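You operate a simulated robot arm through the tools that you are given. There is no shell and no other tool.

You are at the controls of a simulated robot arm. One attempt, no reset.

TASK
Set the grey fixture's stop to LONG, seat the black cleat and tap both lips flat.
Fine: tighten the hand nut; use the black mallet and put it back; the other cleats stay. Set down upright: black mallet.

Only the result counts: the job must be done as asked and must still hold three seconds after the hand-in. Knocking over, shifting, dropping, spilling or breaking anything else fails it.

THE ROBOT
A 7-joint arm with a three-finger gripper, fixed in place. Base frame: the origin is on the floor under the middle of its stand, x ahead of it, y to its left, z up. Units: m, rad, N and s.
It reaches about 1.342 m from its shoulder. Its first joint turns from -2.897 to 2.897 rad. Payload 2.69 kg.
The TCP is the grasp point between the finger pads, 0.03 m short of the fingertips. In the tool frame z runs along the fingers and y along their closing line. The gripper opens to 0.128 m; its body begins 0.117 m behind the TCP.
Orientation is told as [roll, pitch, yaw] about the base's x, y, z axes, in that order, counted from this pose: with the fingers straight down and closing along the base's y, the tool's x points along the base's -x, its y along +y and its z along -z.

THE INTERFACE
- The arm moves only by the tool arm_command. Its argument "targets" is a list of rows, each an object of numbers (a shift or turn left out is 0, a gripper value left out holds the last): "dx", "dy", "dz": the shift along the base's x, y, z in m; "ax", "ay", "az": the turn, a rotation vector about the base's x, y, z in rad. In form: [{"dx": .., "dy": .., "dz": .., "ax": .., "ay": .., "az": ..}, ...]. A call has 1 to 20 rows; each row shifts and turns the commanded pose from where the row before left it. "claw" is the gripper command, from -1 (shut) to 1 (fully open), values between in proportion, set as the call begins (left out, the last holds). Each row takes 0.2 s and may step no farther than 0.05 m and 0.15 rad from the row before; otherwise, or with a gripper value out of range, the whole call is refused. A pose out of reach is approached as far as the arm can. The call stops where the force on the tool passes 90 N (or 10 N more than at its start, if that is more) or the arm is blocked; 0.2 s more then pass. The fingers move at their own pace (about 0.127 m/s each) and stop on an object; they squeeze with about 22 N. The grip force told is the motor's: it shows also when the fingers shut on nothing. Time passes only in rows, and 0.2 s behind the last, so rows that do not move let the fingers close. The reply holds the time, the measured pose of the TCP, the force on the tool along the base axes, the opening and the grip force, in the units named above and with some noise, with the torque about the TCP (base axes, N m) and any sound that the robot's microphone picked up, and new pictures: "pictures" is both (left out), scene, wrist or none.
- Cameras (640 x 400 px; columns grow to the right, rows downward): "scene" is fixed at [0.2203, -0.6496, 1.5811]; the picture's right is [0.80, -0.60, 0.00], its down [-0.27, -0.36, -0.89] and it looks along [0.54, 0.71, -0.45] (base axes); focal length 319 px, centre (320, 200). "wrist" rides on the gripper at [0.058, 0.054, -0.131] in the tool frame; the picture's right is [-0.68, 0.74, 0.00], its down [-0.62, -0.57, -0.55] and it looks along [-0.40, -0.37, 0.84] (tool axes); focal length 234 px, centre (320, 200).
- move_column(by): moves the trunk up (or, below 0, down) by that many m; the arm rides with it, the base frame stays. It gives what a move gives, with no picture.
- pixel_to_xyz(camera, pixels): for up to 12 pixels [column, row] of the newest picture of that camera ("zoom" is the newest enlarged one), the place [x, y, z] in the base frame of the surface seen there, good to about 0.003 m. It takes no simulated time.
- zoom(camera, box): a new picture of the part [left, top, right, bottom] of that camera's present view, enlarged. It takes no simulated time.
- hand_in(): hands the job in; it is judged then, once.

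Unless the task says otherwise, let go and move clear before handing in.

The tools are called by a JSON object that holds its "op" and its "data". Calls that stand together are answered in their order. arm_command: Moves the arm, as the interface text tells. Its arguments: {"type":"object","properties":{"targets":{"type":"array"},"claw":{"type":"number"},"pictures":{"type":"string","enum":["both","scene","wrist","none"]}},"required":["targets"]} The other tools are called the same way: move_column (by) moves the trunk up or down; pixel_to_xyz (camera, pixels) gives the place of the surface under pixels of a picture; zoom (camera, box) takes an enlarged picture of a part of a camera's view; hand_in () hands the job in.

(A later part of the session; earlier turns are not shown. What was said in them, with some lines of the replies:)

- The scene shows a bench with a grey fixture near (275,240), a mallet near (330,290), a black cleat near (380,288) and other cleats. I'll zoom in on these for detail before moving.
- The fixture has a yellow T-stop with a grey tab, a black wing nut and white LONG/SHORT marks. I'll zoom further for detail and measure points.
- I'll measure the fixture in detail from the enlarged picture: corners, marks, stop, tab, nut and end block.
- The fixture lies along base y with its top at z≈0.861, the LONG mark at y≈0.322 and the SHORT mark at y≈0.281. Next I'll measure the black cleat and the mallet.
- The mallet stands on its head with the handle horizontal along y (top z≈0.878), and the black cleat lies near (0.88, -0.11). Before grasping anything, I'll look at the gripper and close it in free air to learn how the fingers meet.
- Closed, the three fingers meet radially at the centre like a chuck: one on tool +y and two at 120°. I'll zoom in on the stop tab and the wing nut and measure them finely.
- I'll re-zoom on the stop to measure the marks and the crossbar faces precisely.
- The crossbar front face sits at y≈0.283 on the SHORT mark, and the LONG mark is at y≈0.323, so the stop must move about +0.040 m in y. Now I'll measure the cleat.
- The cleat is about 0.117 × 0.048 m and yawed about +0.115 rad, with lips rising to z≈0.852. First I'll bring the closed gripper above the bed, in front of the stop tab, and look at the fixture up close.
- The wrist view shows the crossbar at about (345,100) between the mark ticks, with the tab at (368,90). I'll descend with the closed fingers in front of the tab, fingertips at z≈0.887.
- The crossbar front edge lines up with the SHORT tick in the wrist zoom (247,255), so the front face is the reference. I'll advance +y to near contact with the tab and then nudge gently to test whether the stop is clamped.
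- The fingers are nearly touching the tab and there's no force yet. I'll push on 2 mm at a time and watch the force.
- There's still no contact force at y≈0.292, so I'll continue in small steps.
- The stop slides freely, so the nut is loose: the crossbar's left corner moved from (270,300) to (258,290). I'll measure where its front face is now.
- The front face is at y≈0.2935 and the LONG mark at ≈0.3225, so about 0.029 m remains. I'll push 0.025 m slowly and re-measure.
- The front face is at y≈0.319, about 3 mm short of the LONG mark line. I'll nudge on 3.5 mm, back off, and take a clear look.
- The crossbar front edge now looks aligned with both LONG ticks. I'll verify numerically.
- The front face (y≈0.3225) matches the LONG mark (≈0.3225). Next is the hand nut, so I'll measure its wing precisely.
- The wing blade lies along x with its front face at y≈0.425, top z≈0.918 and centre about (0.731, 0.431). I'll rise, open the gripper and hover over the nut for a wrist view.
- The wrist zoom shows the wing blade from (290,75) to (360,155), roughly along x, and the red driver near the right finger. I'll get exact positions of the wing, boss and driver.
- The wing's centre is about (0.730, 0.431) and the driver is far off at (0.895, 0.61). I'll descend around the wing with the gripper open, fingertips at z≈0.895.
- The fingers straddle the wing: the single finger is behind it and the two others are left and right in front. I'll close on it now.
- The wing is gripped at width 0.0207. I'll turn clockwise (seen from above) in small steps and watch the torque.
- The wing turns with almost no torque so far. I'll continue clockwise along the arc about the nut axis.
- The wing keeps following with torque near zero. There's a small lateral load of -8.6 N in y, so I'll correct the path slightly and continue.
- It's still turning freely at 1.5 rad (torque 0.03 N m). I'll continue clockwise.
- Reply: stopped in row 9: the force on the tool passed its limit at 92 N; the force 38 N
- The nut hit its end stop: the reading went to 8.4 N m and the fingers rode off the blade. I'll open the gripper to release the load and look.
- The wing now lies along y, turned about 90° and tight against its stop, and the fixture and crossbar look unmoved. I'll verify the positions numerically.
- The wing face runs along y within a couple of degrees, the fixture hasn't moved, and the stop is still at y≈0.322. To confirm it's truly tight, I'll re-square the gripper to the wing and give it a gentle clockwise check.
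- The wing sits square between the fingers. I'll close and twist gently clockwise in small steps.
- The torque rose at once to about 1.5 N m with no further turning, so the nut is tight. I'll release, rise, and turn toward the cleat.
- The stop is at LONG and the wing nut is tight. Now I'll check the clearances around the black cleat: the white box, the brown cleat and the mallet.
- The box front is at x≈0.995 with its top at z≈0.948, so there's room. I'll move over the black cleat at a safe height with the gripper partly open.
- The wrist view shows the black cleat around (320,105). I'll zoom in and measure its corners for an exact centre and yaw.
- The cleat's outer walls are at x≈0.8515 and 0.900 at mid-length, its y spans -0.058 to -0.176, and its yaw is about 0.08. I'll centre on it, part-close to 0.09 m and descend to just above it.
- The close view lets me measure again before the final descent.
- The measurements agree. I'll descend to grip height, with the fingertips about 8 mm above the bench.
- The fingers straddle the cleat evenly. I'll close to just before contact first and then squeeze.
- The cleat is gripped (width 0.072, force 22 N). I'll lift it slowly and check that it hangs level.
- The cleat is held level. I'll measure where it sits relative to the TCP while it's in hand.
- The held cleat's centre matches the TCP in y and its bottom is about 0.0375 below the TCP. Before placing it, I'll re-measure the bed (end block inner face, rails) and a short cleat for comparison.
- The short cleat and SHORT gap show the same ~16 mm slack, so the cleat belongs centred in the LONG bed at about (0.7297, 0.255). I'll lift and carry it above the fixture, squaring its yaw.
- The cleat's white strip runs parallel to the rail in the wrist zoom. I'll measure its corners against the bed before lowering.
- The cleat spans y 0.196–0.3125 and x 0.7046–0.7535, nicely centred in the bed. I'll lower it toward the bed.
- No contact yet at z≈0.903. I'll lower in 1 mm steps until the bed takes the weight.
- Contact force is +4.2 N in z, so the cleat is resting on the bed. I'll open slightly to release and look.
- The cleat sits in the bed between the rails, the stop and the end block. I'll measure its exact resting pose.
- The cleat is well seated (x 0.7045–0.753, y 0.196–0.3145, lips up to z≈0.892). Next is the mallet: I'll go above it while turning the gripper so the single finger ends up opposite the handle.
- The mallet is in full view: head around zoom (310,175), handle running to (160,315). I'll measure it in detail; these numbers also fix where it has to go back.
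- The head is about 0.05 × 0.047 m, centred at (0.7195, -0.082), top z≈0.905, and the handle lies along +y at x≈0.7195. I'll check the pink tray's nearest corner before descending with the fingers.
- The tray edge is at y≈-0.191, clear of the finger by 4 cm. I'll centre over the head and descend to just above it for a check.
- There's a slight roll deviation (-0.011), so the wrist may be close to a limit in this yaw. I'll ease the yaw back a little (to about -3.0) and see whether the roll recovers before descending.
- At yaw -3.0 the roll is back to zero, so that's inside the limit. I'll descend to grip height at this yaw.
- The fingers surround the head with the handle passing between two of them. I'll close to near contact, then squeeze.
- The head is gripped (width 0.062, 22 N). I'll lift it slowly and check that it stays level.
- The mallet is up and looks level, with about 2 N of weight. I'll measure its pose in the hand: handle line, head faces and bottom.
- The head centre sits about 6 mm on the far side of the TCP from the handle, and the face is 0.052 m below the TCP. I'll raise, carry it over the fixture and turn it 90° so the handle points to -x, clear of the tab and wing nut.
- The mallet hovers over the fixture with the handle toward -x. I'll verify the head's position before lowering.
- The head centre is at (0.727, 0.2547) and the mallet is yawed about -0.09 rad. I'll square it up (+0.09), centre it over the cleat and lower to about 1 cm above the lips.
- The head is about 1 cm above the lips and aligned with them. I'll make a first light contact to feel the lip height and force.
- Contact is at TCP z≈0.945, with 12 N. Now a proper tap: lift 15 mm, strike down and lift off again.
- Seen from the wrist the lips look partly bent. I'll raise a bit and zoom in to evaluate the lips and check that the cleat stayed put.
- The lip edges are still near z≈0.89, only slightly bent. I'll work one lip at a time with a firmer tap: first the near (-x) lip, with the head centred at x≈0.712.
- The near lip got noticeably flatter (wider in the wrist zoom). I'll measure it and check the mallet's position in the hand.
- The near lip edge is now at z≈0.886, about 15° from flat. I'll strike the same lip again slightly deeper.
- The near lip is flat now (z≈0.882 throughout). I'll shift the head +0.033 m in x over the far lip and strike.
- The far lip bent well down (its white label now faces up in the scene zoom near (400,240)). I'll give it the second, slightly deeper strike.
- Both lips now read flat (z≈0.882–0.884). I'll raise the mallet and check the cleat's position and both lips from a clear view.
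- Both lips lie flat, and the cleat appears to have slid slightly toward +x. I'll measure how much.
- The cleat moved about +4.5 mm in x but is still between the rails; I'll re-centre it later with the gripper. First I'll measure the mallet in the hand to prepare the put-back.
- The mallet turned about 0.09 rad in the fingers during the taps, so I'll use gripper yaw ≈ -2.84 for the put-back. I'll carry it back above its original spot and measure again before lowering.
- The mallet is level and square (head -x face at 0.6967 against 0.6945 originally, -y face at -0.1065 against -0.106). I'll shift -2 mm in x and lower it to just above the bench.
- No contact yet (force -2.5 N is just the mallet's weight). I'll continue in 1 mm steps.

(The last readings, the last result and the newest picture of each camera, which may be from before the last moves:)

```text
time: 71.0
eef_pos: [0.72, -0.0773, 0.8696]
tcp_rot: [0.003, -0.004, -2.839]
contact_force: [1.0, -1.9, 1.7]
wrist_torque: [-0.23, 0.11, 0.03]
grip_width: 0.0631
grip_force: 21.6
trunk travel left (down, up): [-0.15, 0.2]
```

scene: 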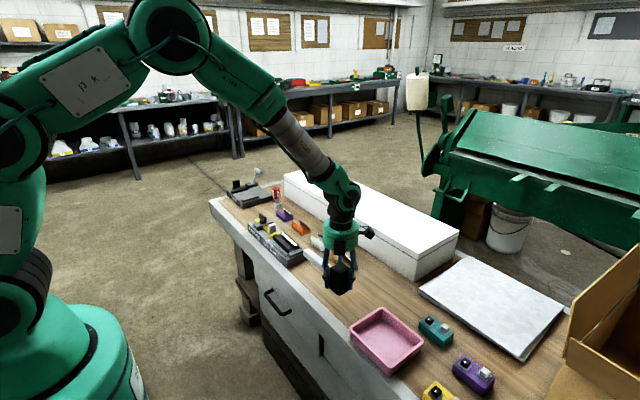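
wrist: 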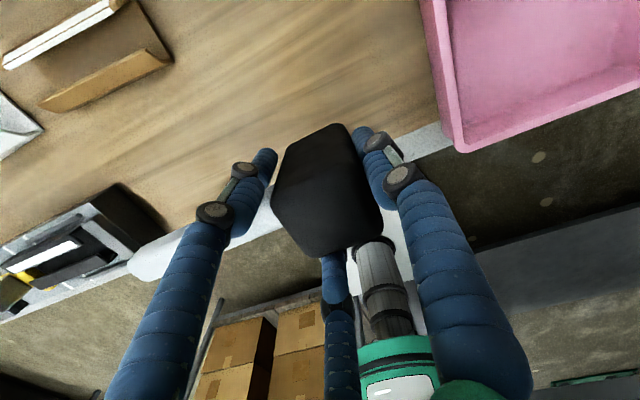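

The force swung to +1.7 N, so the head touches the bench. I'll press another 0.5 mm, then open gently.

{"op": "arm_command", "data": {"targets": [{"dz": -0.0005}, {}], "pictures": "none"}}

{"op": "arm_command", "data": {"targets": [{}, {}, {}], "claw": 0.1, "pictures": "none"}}

{"op": "arm_command", "data": {"targets": [{}, {}], "claw": 0.6}}

{"op": "zoom", "data": {"camera": "scene", "box": [295, 235, 375, 315]}}

```text
time: 71.6
eef_pos: [0.72, -0.0779, 0.8696]
tcp_rot: [0.003, -0.003, -2.838]
contact_force: [0.7, -0.7, 7.0]
wrist_torque: [-0.31, 0.21, 0.05]
grip_width: 0.063
grip_force: 22.0
trunk travel left (down, up): [-0.15, 0.2]
```

```text
time: 72.4
eef_pos: [0.7204, -0.0781, 0.8711]
tcp_rot: [0.001, 0.0, -2.837]
contact_force: [-0.1, 1.1, 0.3]
wrist_torque: [-0.01, -0.01, 0.06]
grip_width: 0.0705
grip_force: 0.1
trunk travel left (down, up): [-0.15, 0.2]
```

```text
time: 73.0
eef_pos: [0.7213, -0.0779, 0.8691]
tcp_rot: [-0.001, -0.001, -2.837]
contact_force: [0.7, 0.6, 0.1]
wrist_torque: [0.01, 0.02, 0.01]
grip_width: 0.1024
grip_force: 0.1
trunk travel left (down, up): [-0.15, 0.2]
```

scene: 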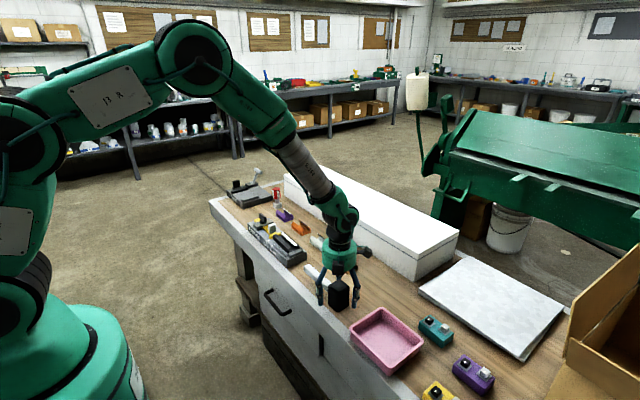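
wrist: 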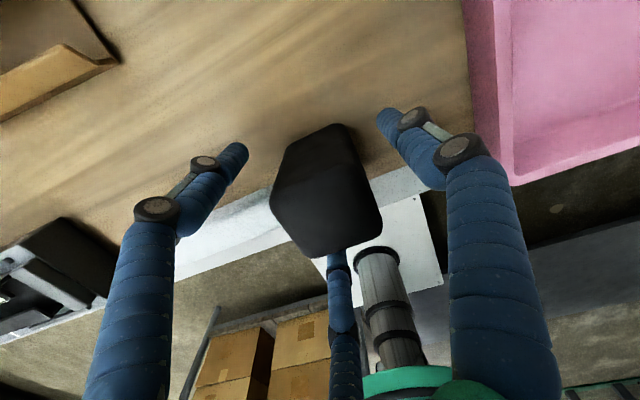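

```text
5.00 times, centred on (335, 275) of scene
```

zoom: 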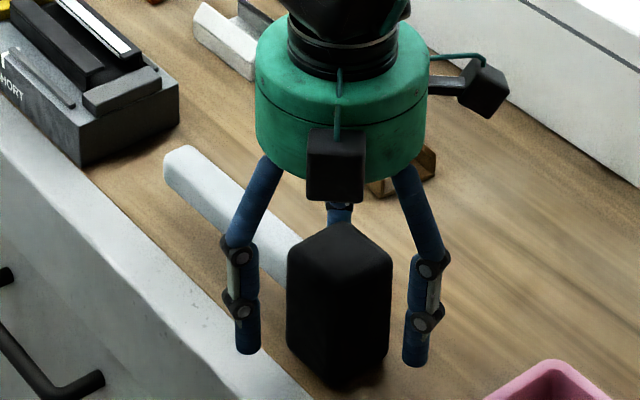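

The mallet stands upright at its spot and the fingers are clear. I'll raise straight up and verify its pose.

{"op": "arm_command", "data": {"targets": [{"dz": 0.03}, {"dz": 0.045}, {"dz": 0.045}, {"dz": 0.04}, {}]}}

{"op": "zoom", "data": {"camera": "scene", "box": [295, 255, 360, 320]}}

{"op": "pixel_to_xyz", "data": {"camera": "zoom", "pixels": [[332, 186], [390, 155], [446, 196], [388, 228], [385, 190], [340, 280], [385, 335], [440, 300], [440, 240], [328, 240], [190, 62], [320, 180]]}}

```text
time: 74.2
eef_pos: [0.7184, -0.0771, 1.0297]
tcp_rot: [-0.001, -0.002, -2.838]
contact_force: [-0.2, 0.0, 0.9]
wrist_torque: [-0.02, -0.07, 0.03]
grip_width: 0.1022
grip_force: 0.1
trunk travel left (down, up): [-0.15, 0.2]
```

scene: 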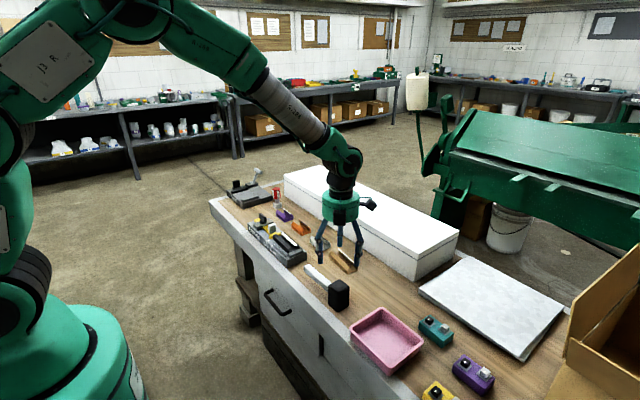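
wrist: 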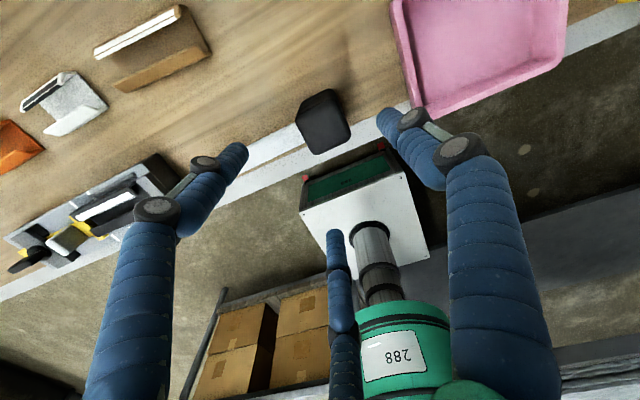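

```text
6.15 times, centred on (328, 288) of scene
```

zoom: 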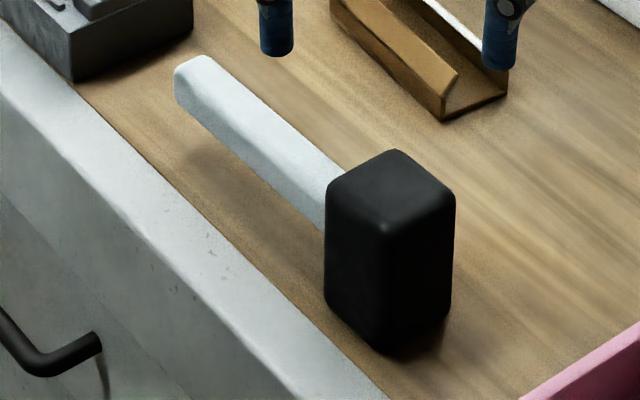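

```text
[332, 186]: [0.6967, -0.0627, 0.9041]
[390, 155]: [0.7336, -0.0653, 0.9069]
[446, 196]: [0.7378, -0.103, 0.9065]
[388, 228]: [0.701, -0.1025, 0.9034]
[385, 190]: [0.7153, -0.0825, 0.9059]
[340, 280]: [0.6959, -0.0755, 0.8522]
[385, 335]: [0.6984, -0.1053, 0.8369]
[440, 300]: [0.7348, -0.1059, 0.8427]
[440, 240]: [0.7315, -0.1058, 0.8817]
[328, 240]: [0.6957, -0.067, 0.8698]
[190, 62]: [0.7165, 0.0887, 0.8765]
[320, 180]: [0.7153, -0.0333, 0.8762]
```

The mallet is back within 1–2 mm of its original pose and upright. Now I'll return above the fixture to re-centre the cleat gently between the rails.

{"op": "arm_command", "data": {"targets": [{"dy": 0.0333, "az": 0.1267}, {"dy": 0.0333, "az": 0.1267}, {"dy": 0.0333, "az": 0.1267}, {"dy": 0.0333, "az": 0.1267}, {"dy": 0.0333, "az": 0.1267}, {"dy": 0.0333, "az": 0.1267}, {"dy": 0.0333, "az": 0.1267}, {"dy": 0.0333, "az": 0.1267}, {"dy": 0.0333, "az": 0.1267}, {"dy": 0.0333, "az": 0.1267}, {}], "claw": 0.6}}

{"op": "zoom", "data": {"camera": "wrist", "box": [230, 20, 410, 180]}}

{"op": "zoom", "data": {"camera": "scene", "box": [262, 222, 307, 267]}}

```text
time: 76.6
eef_pos: [0.72, 0.2565, 1.0296]
tcp_rot: [0.001, -0.002, -1.568]
contact_force: [-0.8, 0.9, -0.3]
wrist_torque: [-0.04, -0.04, 0.01]
grip_width: 0.1025
grip_force: 0.0
trunk travel left (down, up): [-0.15, 0.2]
```

scene: 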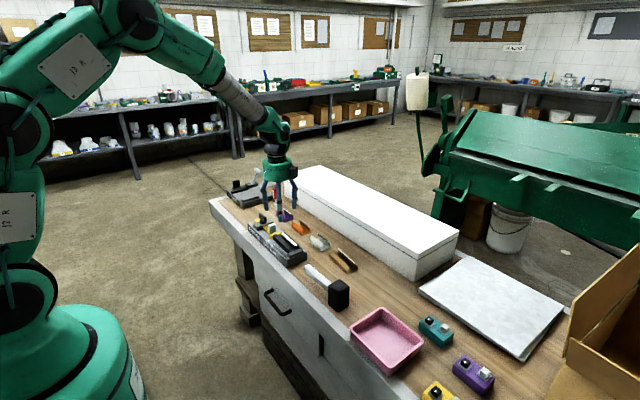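
wrist: 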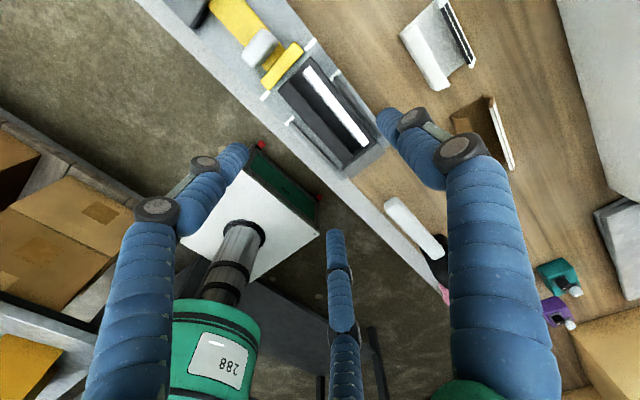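

```text
2.50 times, centred on (320, 100) of wrist
```

zoom: 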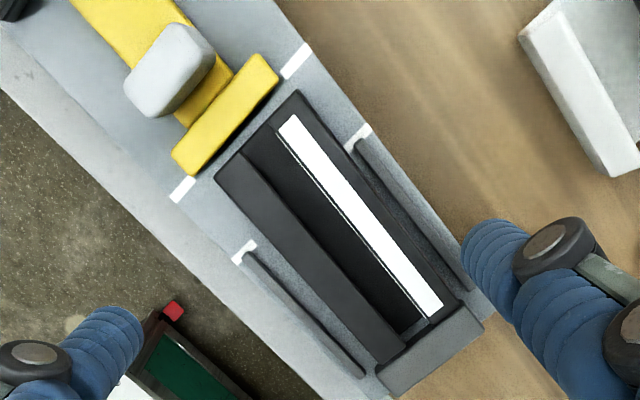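

```text
8.89 times, centred on (284, 244) of scene
```

zoom: 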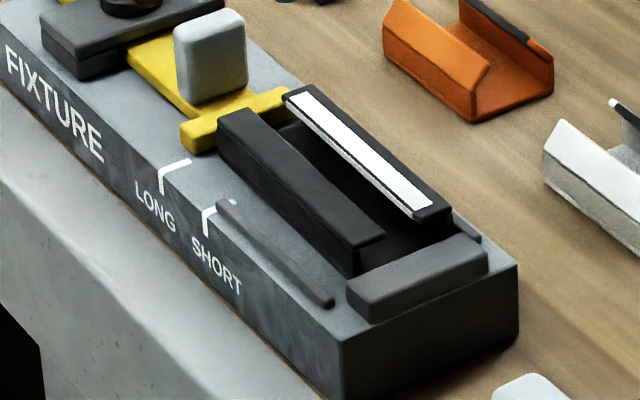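

Both lips look flat along their full length. I'll measure the rail gaps and lip heights across the cleat from this clear view.

{"op": "zoom", "data": {"camera": "wrist", "box": [265, 40, 395, 180]}}

{"op": "pixel_to_xyz", "data": {"camera": "zoom", "pixels": [[140, 145], [180, 210], [260, 300], [160, 130], [220, 205], [300, 300], [240, 110], [310, 190], [390, 290], [260, 90], [330, 175], [415, 270]]}}

```text
2.86 times, centred on (330, 110) of wrist
```

zoom: 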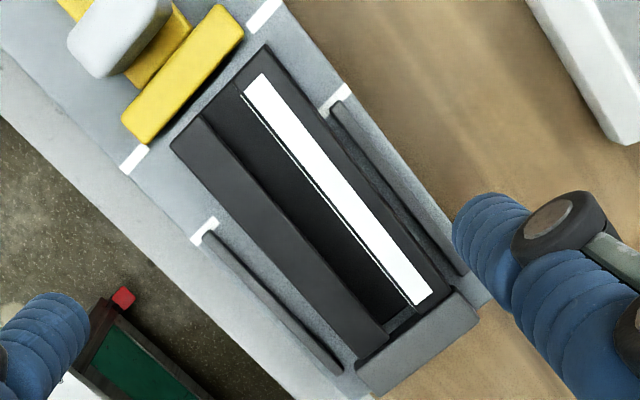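

```text
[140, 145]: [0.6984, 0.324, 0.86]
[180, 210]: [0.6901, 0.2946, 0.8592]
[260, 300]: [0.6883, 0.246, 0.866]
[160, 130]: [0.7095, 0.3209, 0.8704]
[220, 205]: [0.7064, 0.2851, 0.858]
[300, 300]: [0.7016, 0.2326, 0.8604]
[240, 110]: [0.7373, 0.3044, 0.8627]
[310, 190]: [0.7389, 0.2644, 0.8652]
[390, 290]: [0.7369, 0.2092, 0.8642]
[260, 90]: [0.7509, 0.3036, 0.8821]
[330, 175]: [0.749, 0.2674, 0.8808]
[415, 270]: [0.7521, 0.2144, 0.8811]
```

{"op": "pixel_to_xyz", "data": {"camera": "zoom", "pixels": [[180, 150], [250, 235], [340, 345], [200, 130], [280, 215], [375, 335], [262, 55], [350, 165], [435, 285], [245, 235], [365, 160], [285, 265]]}}

{"op": "pixel_to_xyz", "data": {"camera": "zoom", "pixels": [[222, 270], [270, 315], [345, 130], [430, 235], [370, 170], [210, 240], [250, 80], [400, 290], [365, 345], [430, 300], [210, 125], [330, 205]]}}

```text
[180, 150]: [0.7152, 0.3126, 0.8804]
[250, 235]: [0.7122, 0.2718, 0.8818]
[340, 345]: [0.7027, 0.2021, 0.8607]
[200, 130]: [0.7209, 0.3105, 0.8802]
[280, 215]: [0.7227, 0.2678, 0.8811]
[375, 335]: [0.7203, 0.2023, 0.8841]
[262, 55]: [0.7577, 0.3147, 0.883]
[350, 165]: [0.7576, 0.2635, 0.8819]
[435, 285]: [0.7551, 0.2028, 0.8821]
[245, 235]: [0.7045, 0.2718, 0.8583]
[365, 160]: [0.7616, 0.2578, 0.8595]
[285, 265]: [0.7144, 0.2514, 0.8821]
```

```text
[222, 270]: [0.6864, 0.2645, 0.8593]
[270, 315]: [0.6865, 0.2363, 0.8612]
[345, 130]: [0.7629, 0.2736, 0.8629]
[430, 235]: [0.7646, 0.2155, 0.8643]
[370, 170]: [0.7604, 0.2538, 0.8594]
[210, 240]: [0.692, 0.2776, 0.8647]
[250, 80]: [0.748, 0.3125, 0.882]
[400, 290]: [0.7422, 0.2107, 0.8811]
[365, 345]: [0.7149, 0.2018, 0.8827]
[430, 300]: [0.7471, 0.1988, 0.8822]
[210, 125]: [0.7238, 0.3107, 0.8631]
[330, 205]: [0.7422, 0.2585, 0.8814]
```

Lips are flat everywhere (z 0.880–0.884). The cleat's x-centre is about 0.734 against the bed centre at 0.729. I'll lower the open gripper around it, fingertips above the rails.

{"op": "arm_command", "data": {"targets": [{"dx": -0.0025, "dz": -0.03}, {"dz": -0.04}, {"dz": -0.035}, {"dz": -0.015}, {"dz": -0.009}, {}], "claw": 0.5}}

{"op": "zoom", "data": {"camera": "scene", "box": [250, 205, 310, 265]}}

{"op": "zoom", "data": {"camera": "wrist", "box": [210, 40, 410, 240]}}

```text
time: 78.0
eef_pos: [0.7178, 0.2574, 0.9005]
tcp_rot: [0.002, -0.001, -1.57]
contact_force: [0.5, -0.4, -0.5]
wrist_torque: [-0.01, -0.04, 0.0]
grip_width: 0.096
grip_force: 0.1
trunk travel left (down, up): [-0.15, 0.2]
```

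scene: 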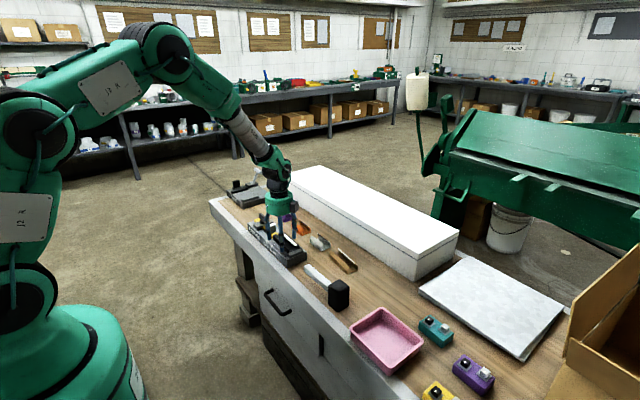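
wrist: 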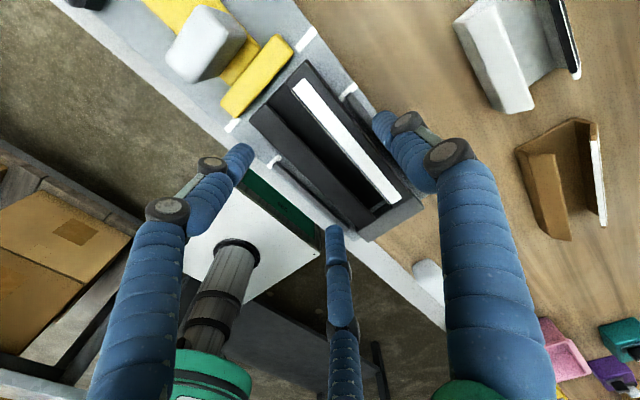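

```text
6.67 times, centred on (280, 235) of scene
```

zoom: 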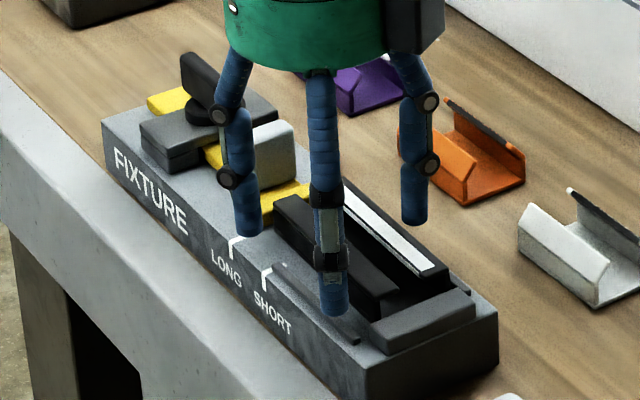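

```text
2.00 times, centred on (310, 140) of wrist
```

zoom: 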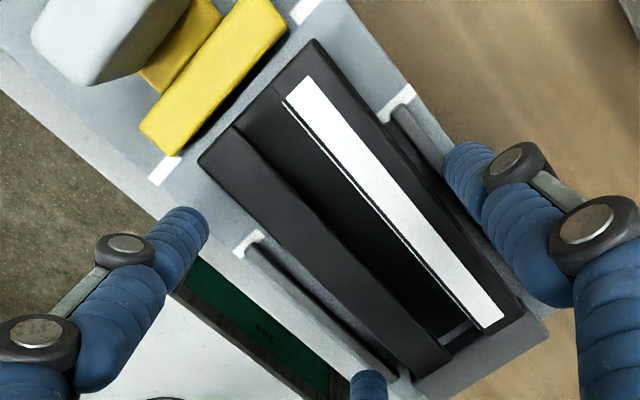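

The fingers are clear of rails and cleat. I'll close gradually by position, not a full squeeze, so the single finger nudges the cleat back toward centre.

{"op": "arm_command", "data": {"targets": [{}, {}], "claw": 0.3, "pictures": "none"}}

{"op": "arm_command", "data": {"targets": [{}], "claw": 0.22, "pictures": "none"}}

{"op": "arm_command", "data": {"targets": [{}, {}], "claw": 0.15, "pictures": "none"}}

{"op": "arm_command", "data": {"targets": [{}, {}], "claw": 0.35}}

{"op": "zoom", "data": {"camera": "scene", "box": [250, 205, 310, 265]}}

```text
time: 78.6
eef_pos: [0.717, 0.2568, 0.9007]
tcp_rot: [-0.001, -0.002, -1.571]
contact_force: [0.1, 0.1, -0.6]
wrist_torque: [0.02, -0.02, 0.01]
grip_width: 0.0834
grip_force: 0.4
trunk travel left (down, up): [-0.15, 0.2]
```

```text
time: 79.0
eef_pos: [0.7183, 0.2554, 0.8996]
tcp_rot: [0.0, -0.002, -1.571]
contact_force: [0.2, -0.5, -0.7]
wrist_torque: [-0.02, -0.03, 0.01]
grip_width: 0.0784
grip_force: 0.1
trunk travel left (down, up): [-0.15, 0.2]
```

```text
time: 79.6
eef_pos: [0.7173, 0.2559, 0.8998]
tcp_rot: [0.001, -0.001, -1.572]
contact_force: [0.3, 0.0, 0.0]
wrist_torque: [0.0, -0.03, -0.03]
grip_width: 0.0738
grip_force: 0.3
trunk travel left (down, up): [-0.15, 0.2]
```

```text
time: 80.2
eef_pos: [0.7173, 0.255, 0.8993]
tcp_rot: [0.0, -0.001, -1.572]
contact_force: [-0.1, -1.4, -0.7]
wrist_torque: [0.0, 0.02, -0.04]
grip_width: 0.0865
grip_force: 0.1
trunk travel left (down, up): [-0.15, 0.2]
```

scene: 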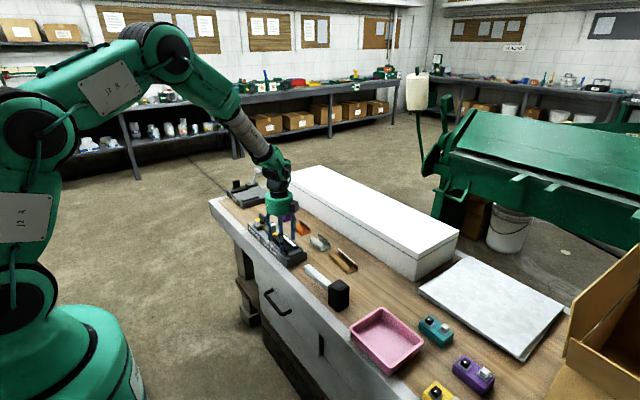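
wrist: 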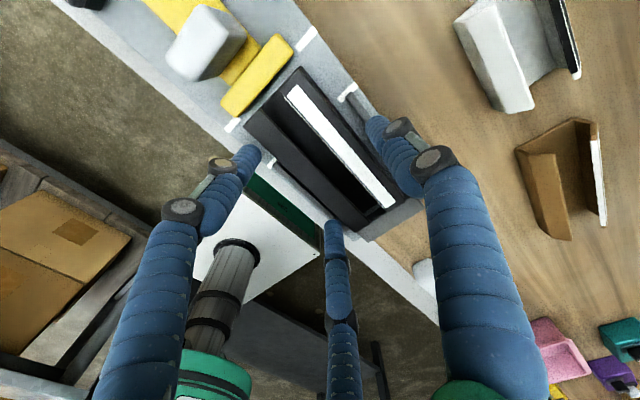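

```text
6.67 times, centred on (280, 235) of scene
```

zoom: 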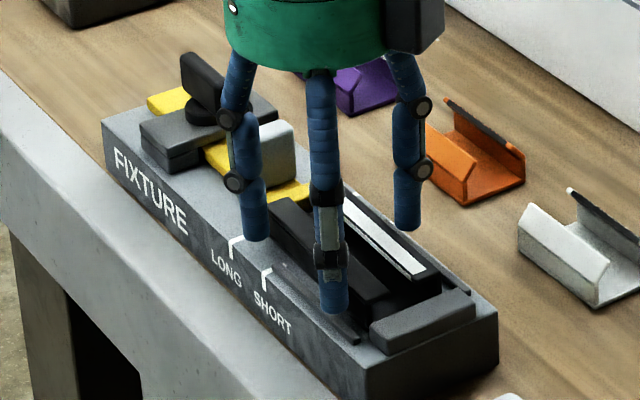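

The cleat moved back toward the middle. I'll raise clear, back away and inspect everything.

{"op": "arm_command", "data": {"targets": [{"dz": 0.02}, {"dz": 0.04}, {"dz": 0.045}, {"dz": 0.045}, {}]}}

{"op": "zoom", "data": {"camera": "wrist", "box": [265, 20, 395, 160]}}

{"op": "zoom", "data": {"camera": "scene", "box": [255, 215, 310, 267]}}

{"op": "pixel_to_xyz", "data": {"camera": "zoom", "pixels": [[230, 170], [300, 235], [350, 290], [250, 155], [320, 215], [385, 285], [300, 120], [370, 180], [440, 250], [190, 180], [215, 135], [110, 60]]}}

```text
time: 81.4
eef_pos: [0.7175, 0.2566, 1.0505]
tcp_rot: [0.002, -0.002, -1.57]
contact_force: [-0.5, 0.3, 0.1]
wrist_torque: [-0.01, -0.03, 0.01]
grip_width: 0.0864
grip_force: 0.0
trunk travel left (down, up): [-0.15, 0.2]
```

scene: 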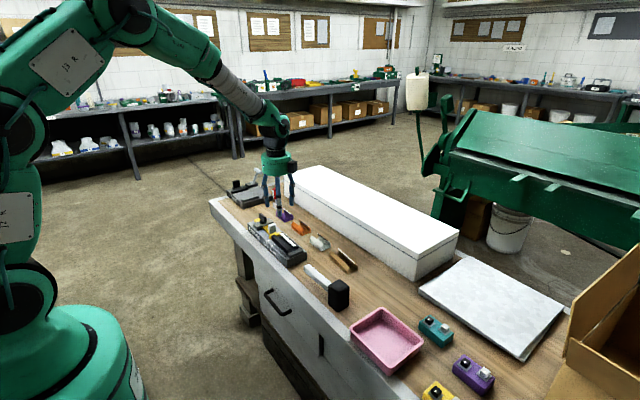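
wrist: 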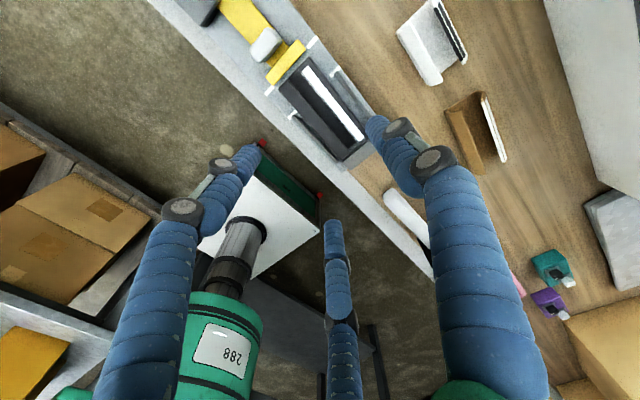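

```text
2.86 times, centred on (330, 90) of wrist
```

zoom: 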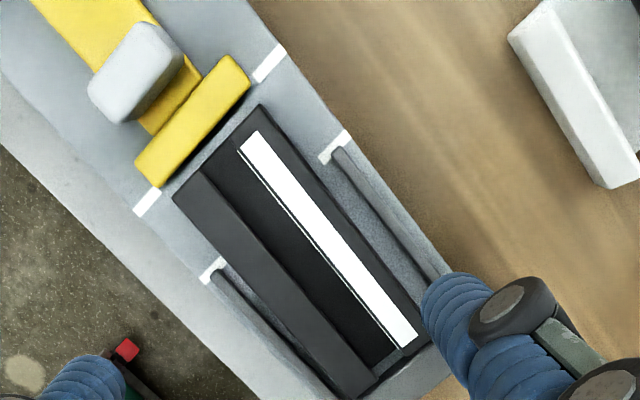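

```text
7.69 times, centred on (282, 241) of scene
```

zoom: 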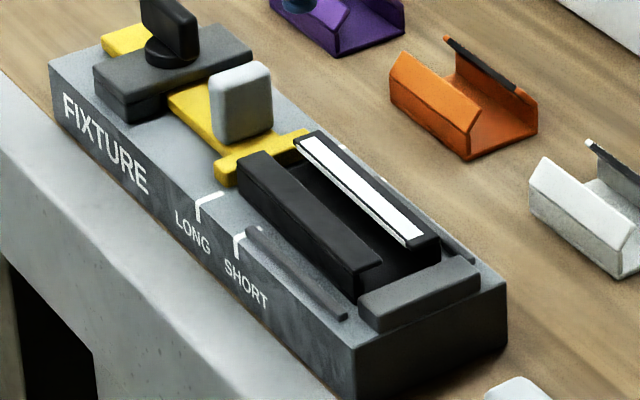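

```text
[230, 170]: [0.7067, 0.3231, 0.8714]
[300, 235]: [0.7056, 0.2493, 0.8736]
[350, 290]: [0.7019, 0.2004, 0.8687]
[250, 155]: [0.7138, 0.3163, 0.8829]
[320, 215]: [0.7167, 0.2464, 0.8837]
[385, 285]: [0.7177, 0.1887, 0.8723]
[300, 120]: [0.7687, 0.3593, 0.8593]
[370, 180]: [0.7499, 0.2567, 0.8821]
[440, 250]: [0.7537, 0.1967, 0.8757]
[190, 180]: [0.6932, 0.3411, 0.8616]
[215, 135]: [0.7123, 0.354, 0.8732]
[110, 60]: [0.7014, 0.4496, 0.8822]
```

The cleat is centred (near wall x≈0.7056, far ≈0.754) with flat lips. I'll do a last check of the stop, the nut and the mallet, then move the arm clear.

{"op": "arm_command", "data": {"targets": [{"dz": 0.045}, {"dz": 0.045}, {"dx": -0.04, "dz": 0.02}, {"dx": -0.04, "dz": 0.02}, {}, {}], "claw": 1}}

{"op": "zoom", "data": {"camera": "scene", "box": [255, 208, 310, 267]}}

{"op": "pixel_to_xyz", "data": {"camera": "zoom", "pixels": [[218, 210], [225, 215], [205, 235], [225, 230], [355, 185], [240, 190], [270, 180], [320, 190], [380, 240], [420, 275], [260, 210], [330, 280]]}}

{"op": "zoom", "data": {"camera": "scene", "box": [240, 180, 440, 340]}}

```text
time: 82.8
eef_pos: [0.6377, 0.2549, 1.1785]
tcp_rot: [0.0, -0.004, -1.571]
contact_force: [0.6, 0.5, -0.8]
wrist_torque: [0.01, 0.07, 0.02]
grip_width: 0.1281
grip_force: 0.1
trunk travel left (down, up): [-0.15, 0.2]
```

scene: 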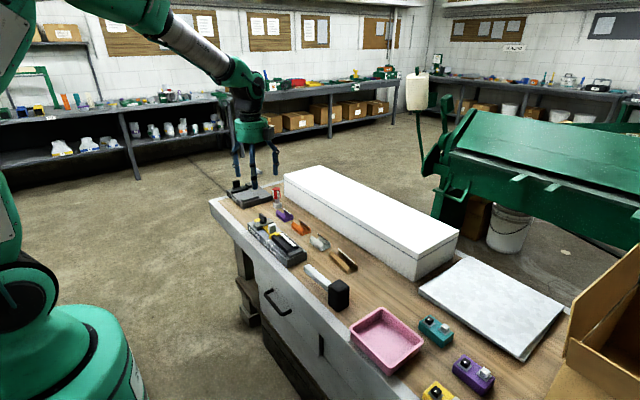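
wrist: 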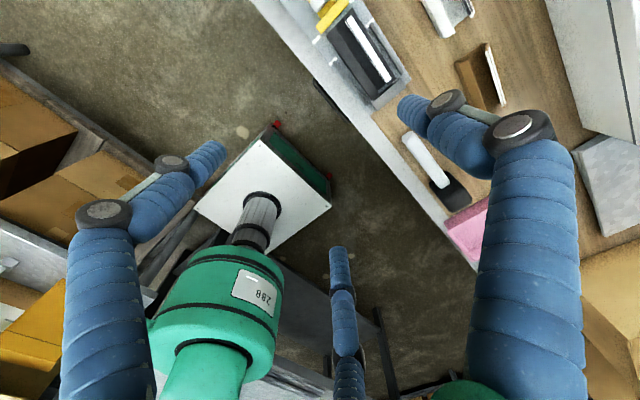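

```text
6.78 times, centred on (282, 238) of scene
```

zoom: 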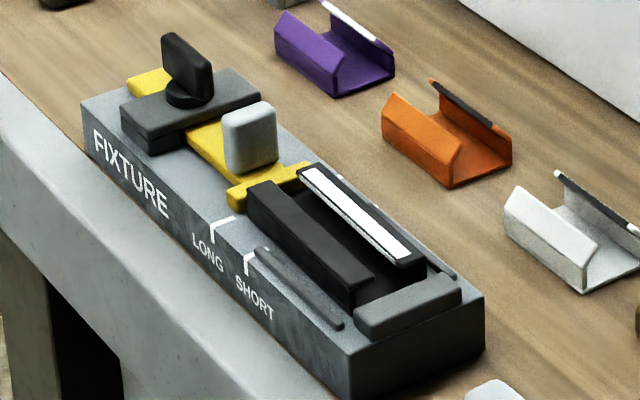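

```text
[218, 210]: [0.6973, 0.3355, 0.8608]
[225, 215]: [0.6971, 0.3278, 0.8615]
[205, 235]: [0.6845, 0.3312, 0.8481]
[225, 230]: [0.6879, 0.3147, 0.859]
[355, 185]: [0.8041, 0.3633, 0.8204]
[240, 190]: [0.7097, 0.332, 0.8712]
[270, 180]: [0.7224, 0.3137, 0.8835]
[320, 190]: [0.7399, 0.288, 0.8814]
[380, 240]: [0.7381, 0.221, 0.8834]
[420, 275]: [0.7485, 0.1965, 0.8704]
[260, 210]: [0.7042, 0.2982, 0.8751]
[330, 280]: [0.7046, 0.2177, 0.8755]
```

```text
2.50 times, centred on (340, 260) of scene
```

zoom: 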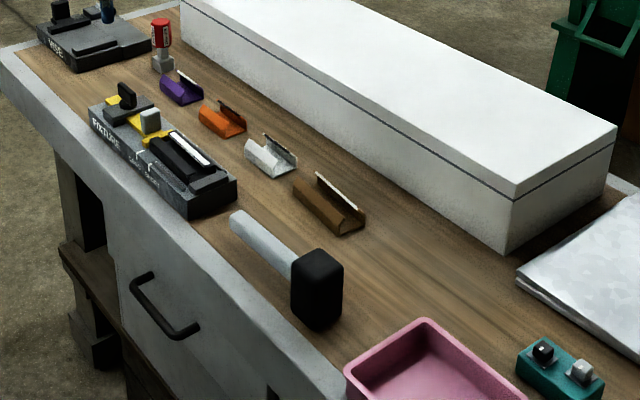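

Everything looks in order; one last close check of the crossbar against the LONG tick.

{"op": "zoom", "data": {"camera": "scene", "box": [260, 215, 295, 250]}}

{"op": "pixel_to_xyz", "data": {"camera": "zoom", "pixels": [[232, 268], [238, 265], [245, 262], [215, 293], [228, 288], [385, 228], [225, 240], [240, 230], [130, 20], [165, 75]]}}

```text
11.43 times, centred on (278, 232) of scene
```

zoom: 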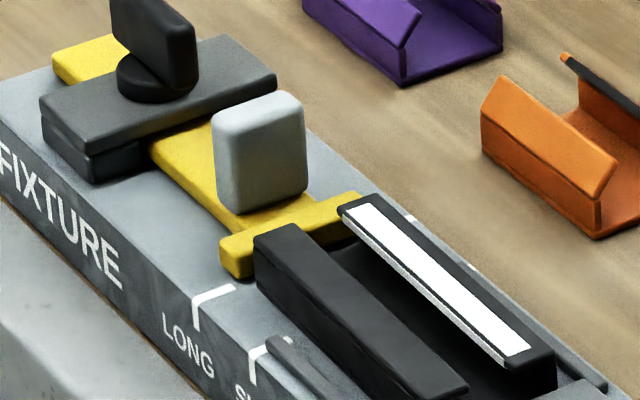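

```text
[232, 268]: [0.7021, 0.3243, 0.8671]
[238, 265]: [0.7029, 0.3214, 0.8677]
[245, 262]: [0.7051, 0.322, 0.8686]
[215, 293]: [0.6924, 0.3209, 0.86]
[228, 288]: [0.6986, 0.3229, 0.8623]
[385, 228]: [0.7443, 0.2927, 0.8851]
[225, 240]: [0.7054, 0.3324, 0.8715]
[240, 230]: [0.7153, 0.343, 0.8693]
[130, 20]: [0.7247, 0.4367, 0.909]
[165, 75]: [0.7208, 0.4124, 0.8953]
```

The readings all agree:
- **Stop:** its front face is at y≈0.322, on the LONG mark.
- **Nut:** the wing is still in its tight position.
- **Cleat:** it sits centred in the bed with both lips flat (z≈0.882).
- **Mallet:** it stands upright where it started.
- **Other cleats:** none have moved.

The arm is clear, so I'm handing in.

{"op": "hand_in", "data": {}}

```text
The job is handed in.
```

The job is done and handed in; no verdict has come back yet. My last checks before the hand-in showed:

- **Stop:** it is set to LONG, with its front face on the mark (both at y≈0.322).
- **Hand nut:** it is tight. I turned it clockwise about 90° to its end stop, and a second check met about 1.5 N m with no further turning. While tightening, the gripper overran the end stop: the move halted at 92 N and the fingers slid off the wing. Measurements afterwards showed the fixture had not moved.
- **Black cleat:** it sits centred in the bed, with about 8 mm of gap at each end. The taps pushed it about 4.5 mm sideways, so I nudged it back with the fingers.
- **Lips:** both are flat along their full length, at z of about 0.880–0.884.
- **Black mallet:** it is back upright, within 1–2 mm of where it started.
- **Other cleats:** I did not touch them, and they look unmoved.
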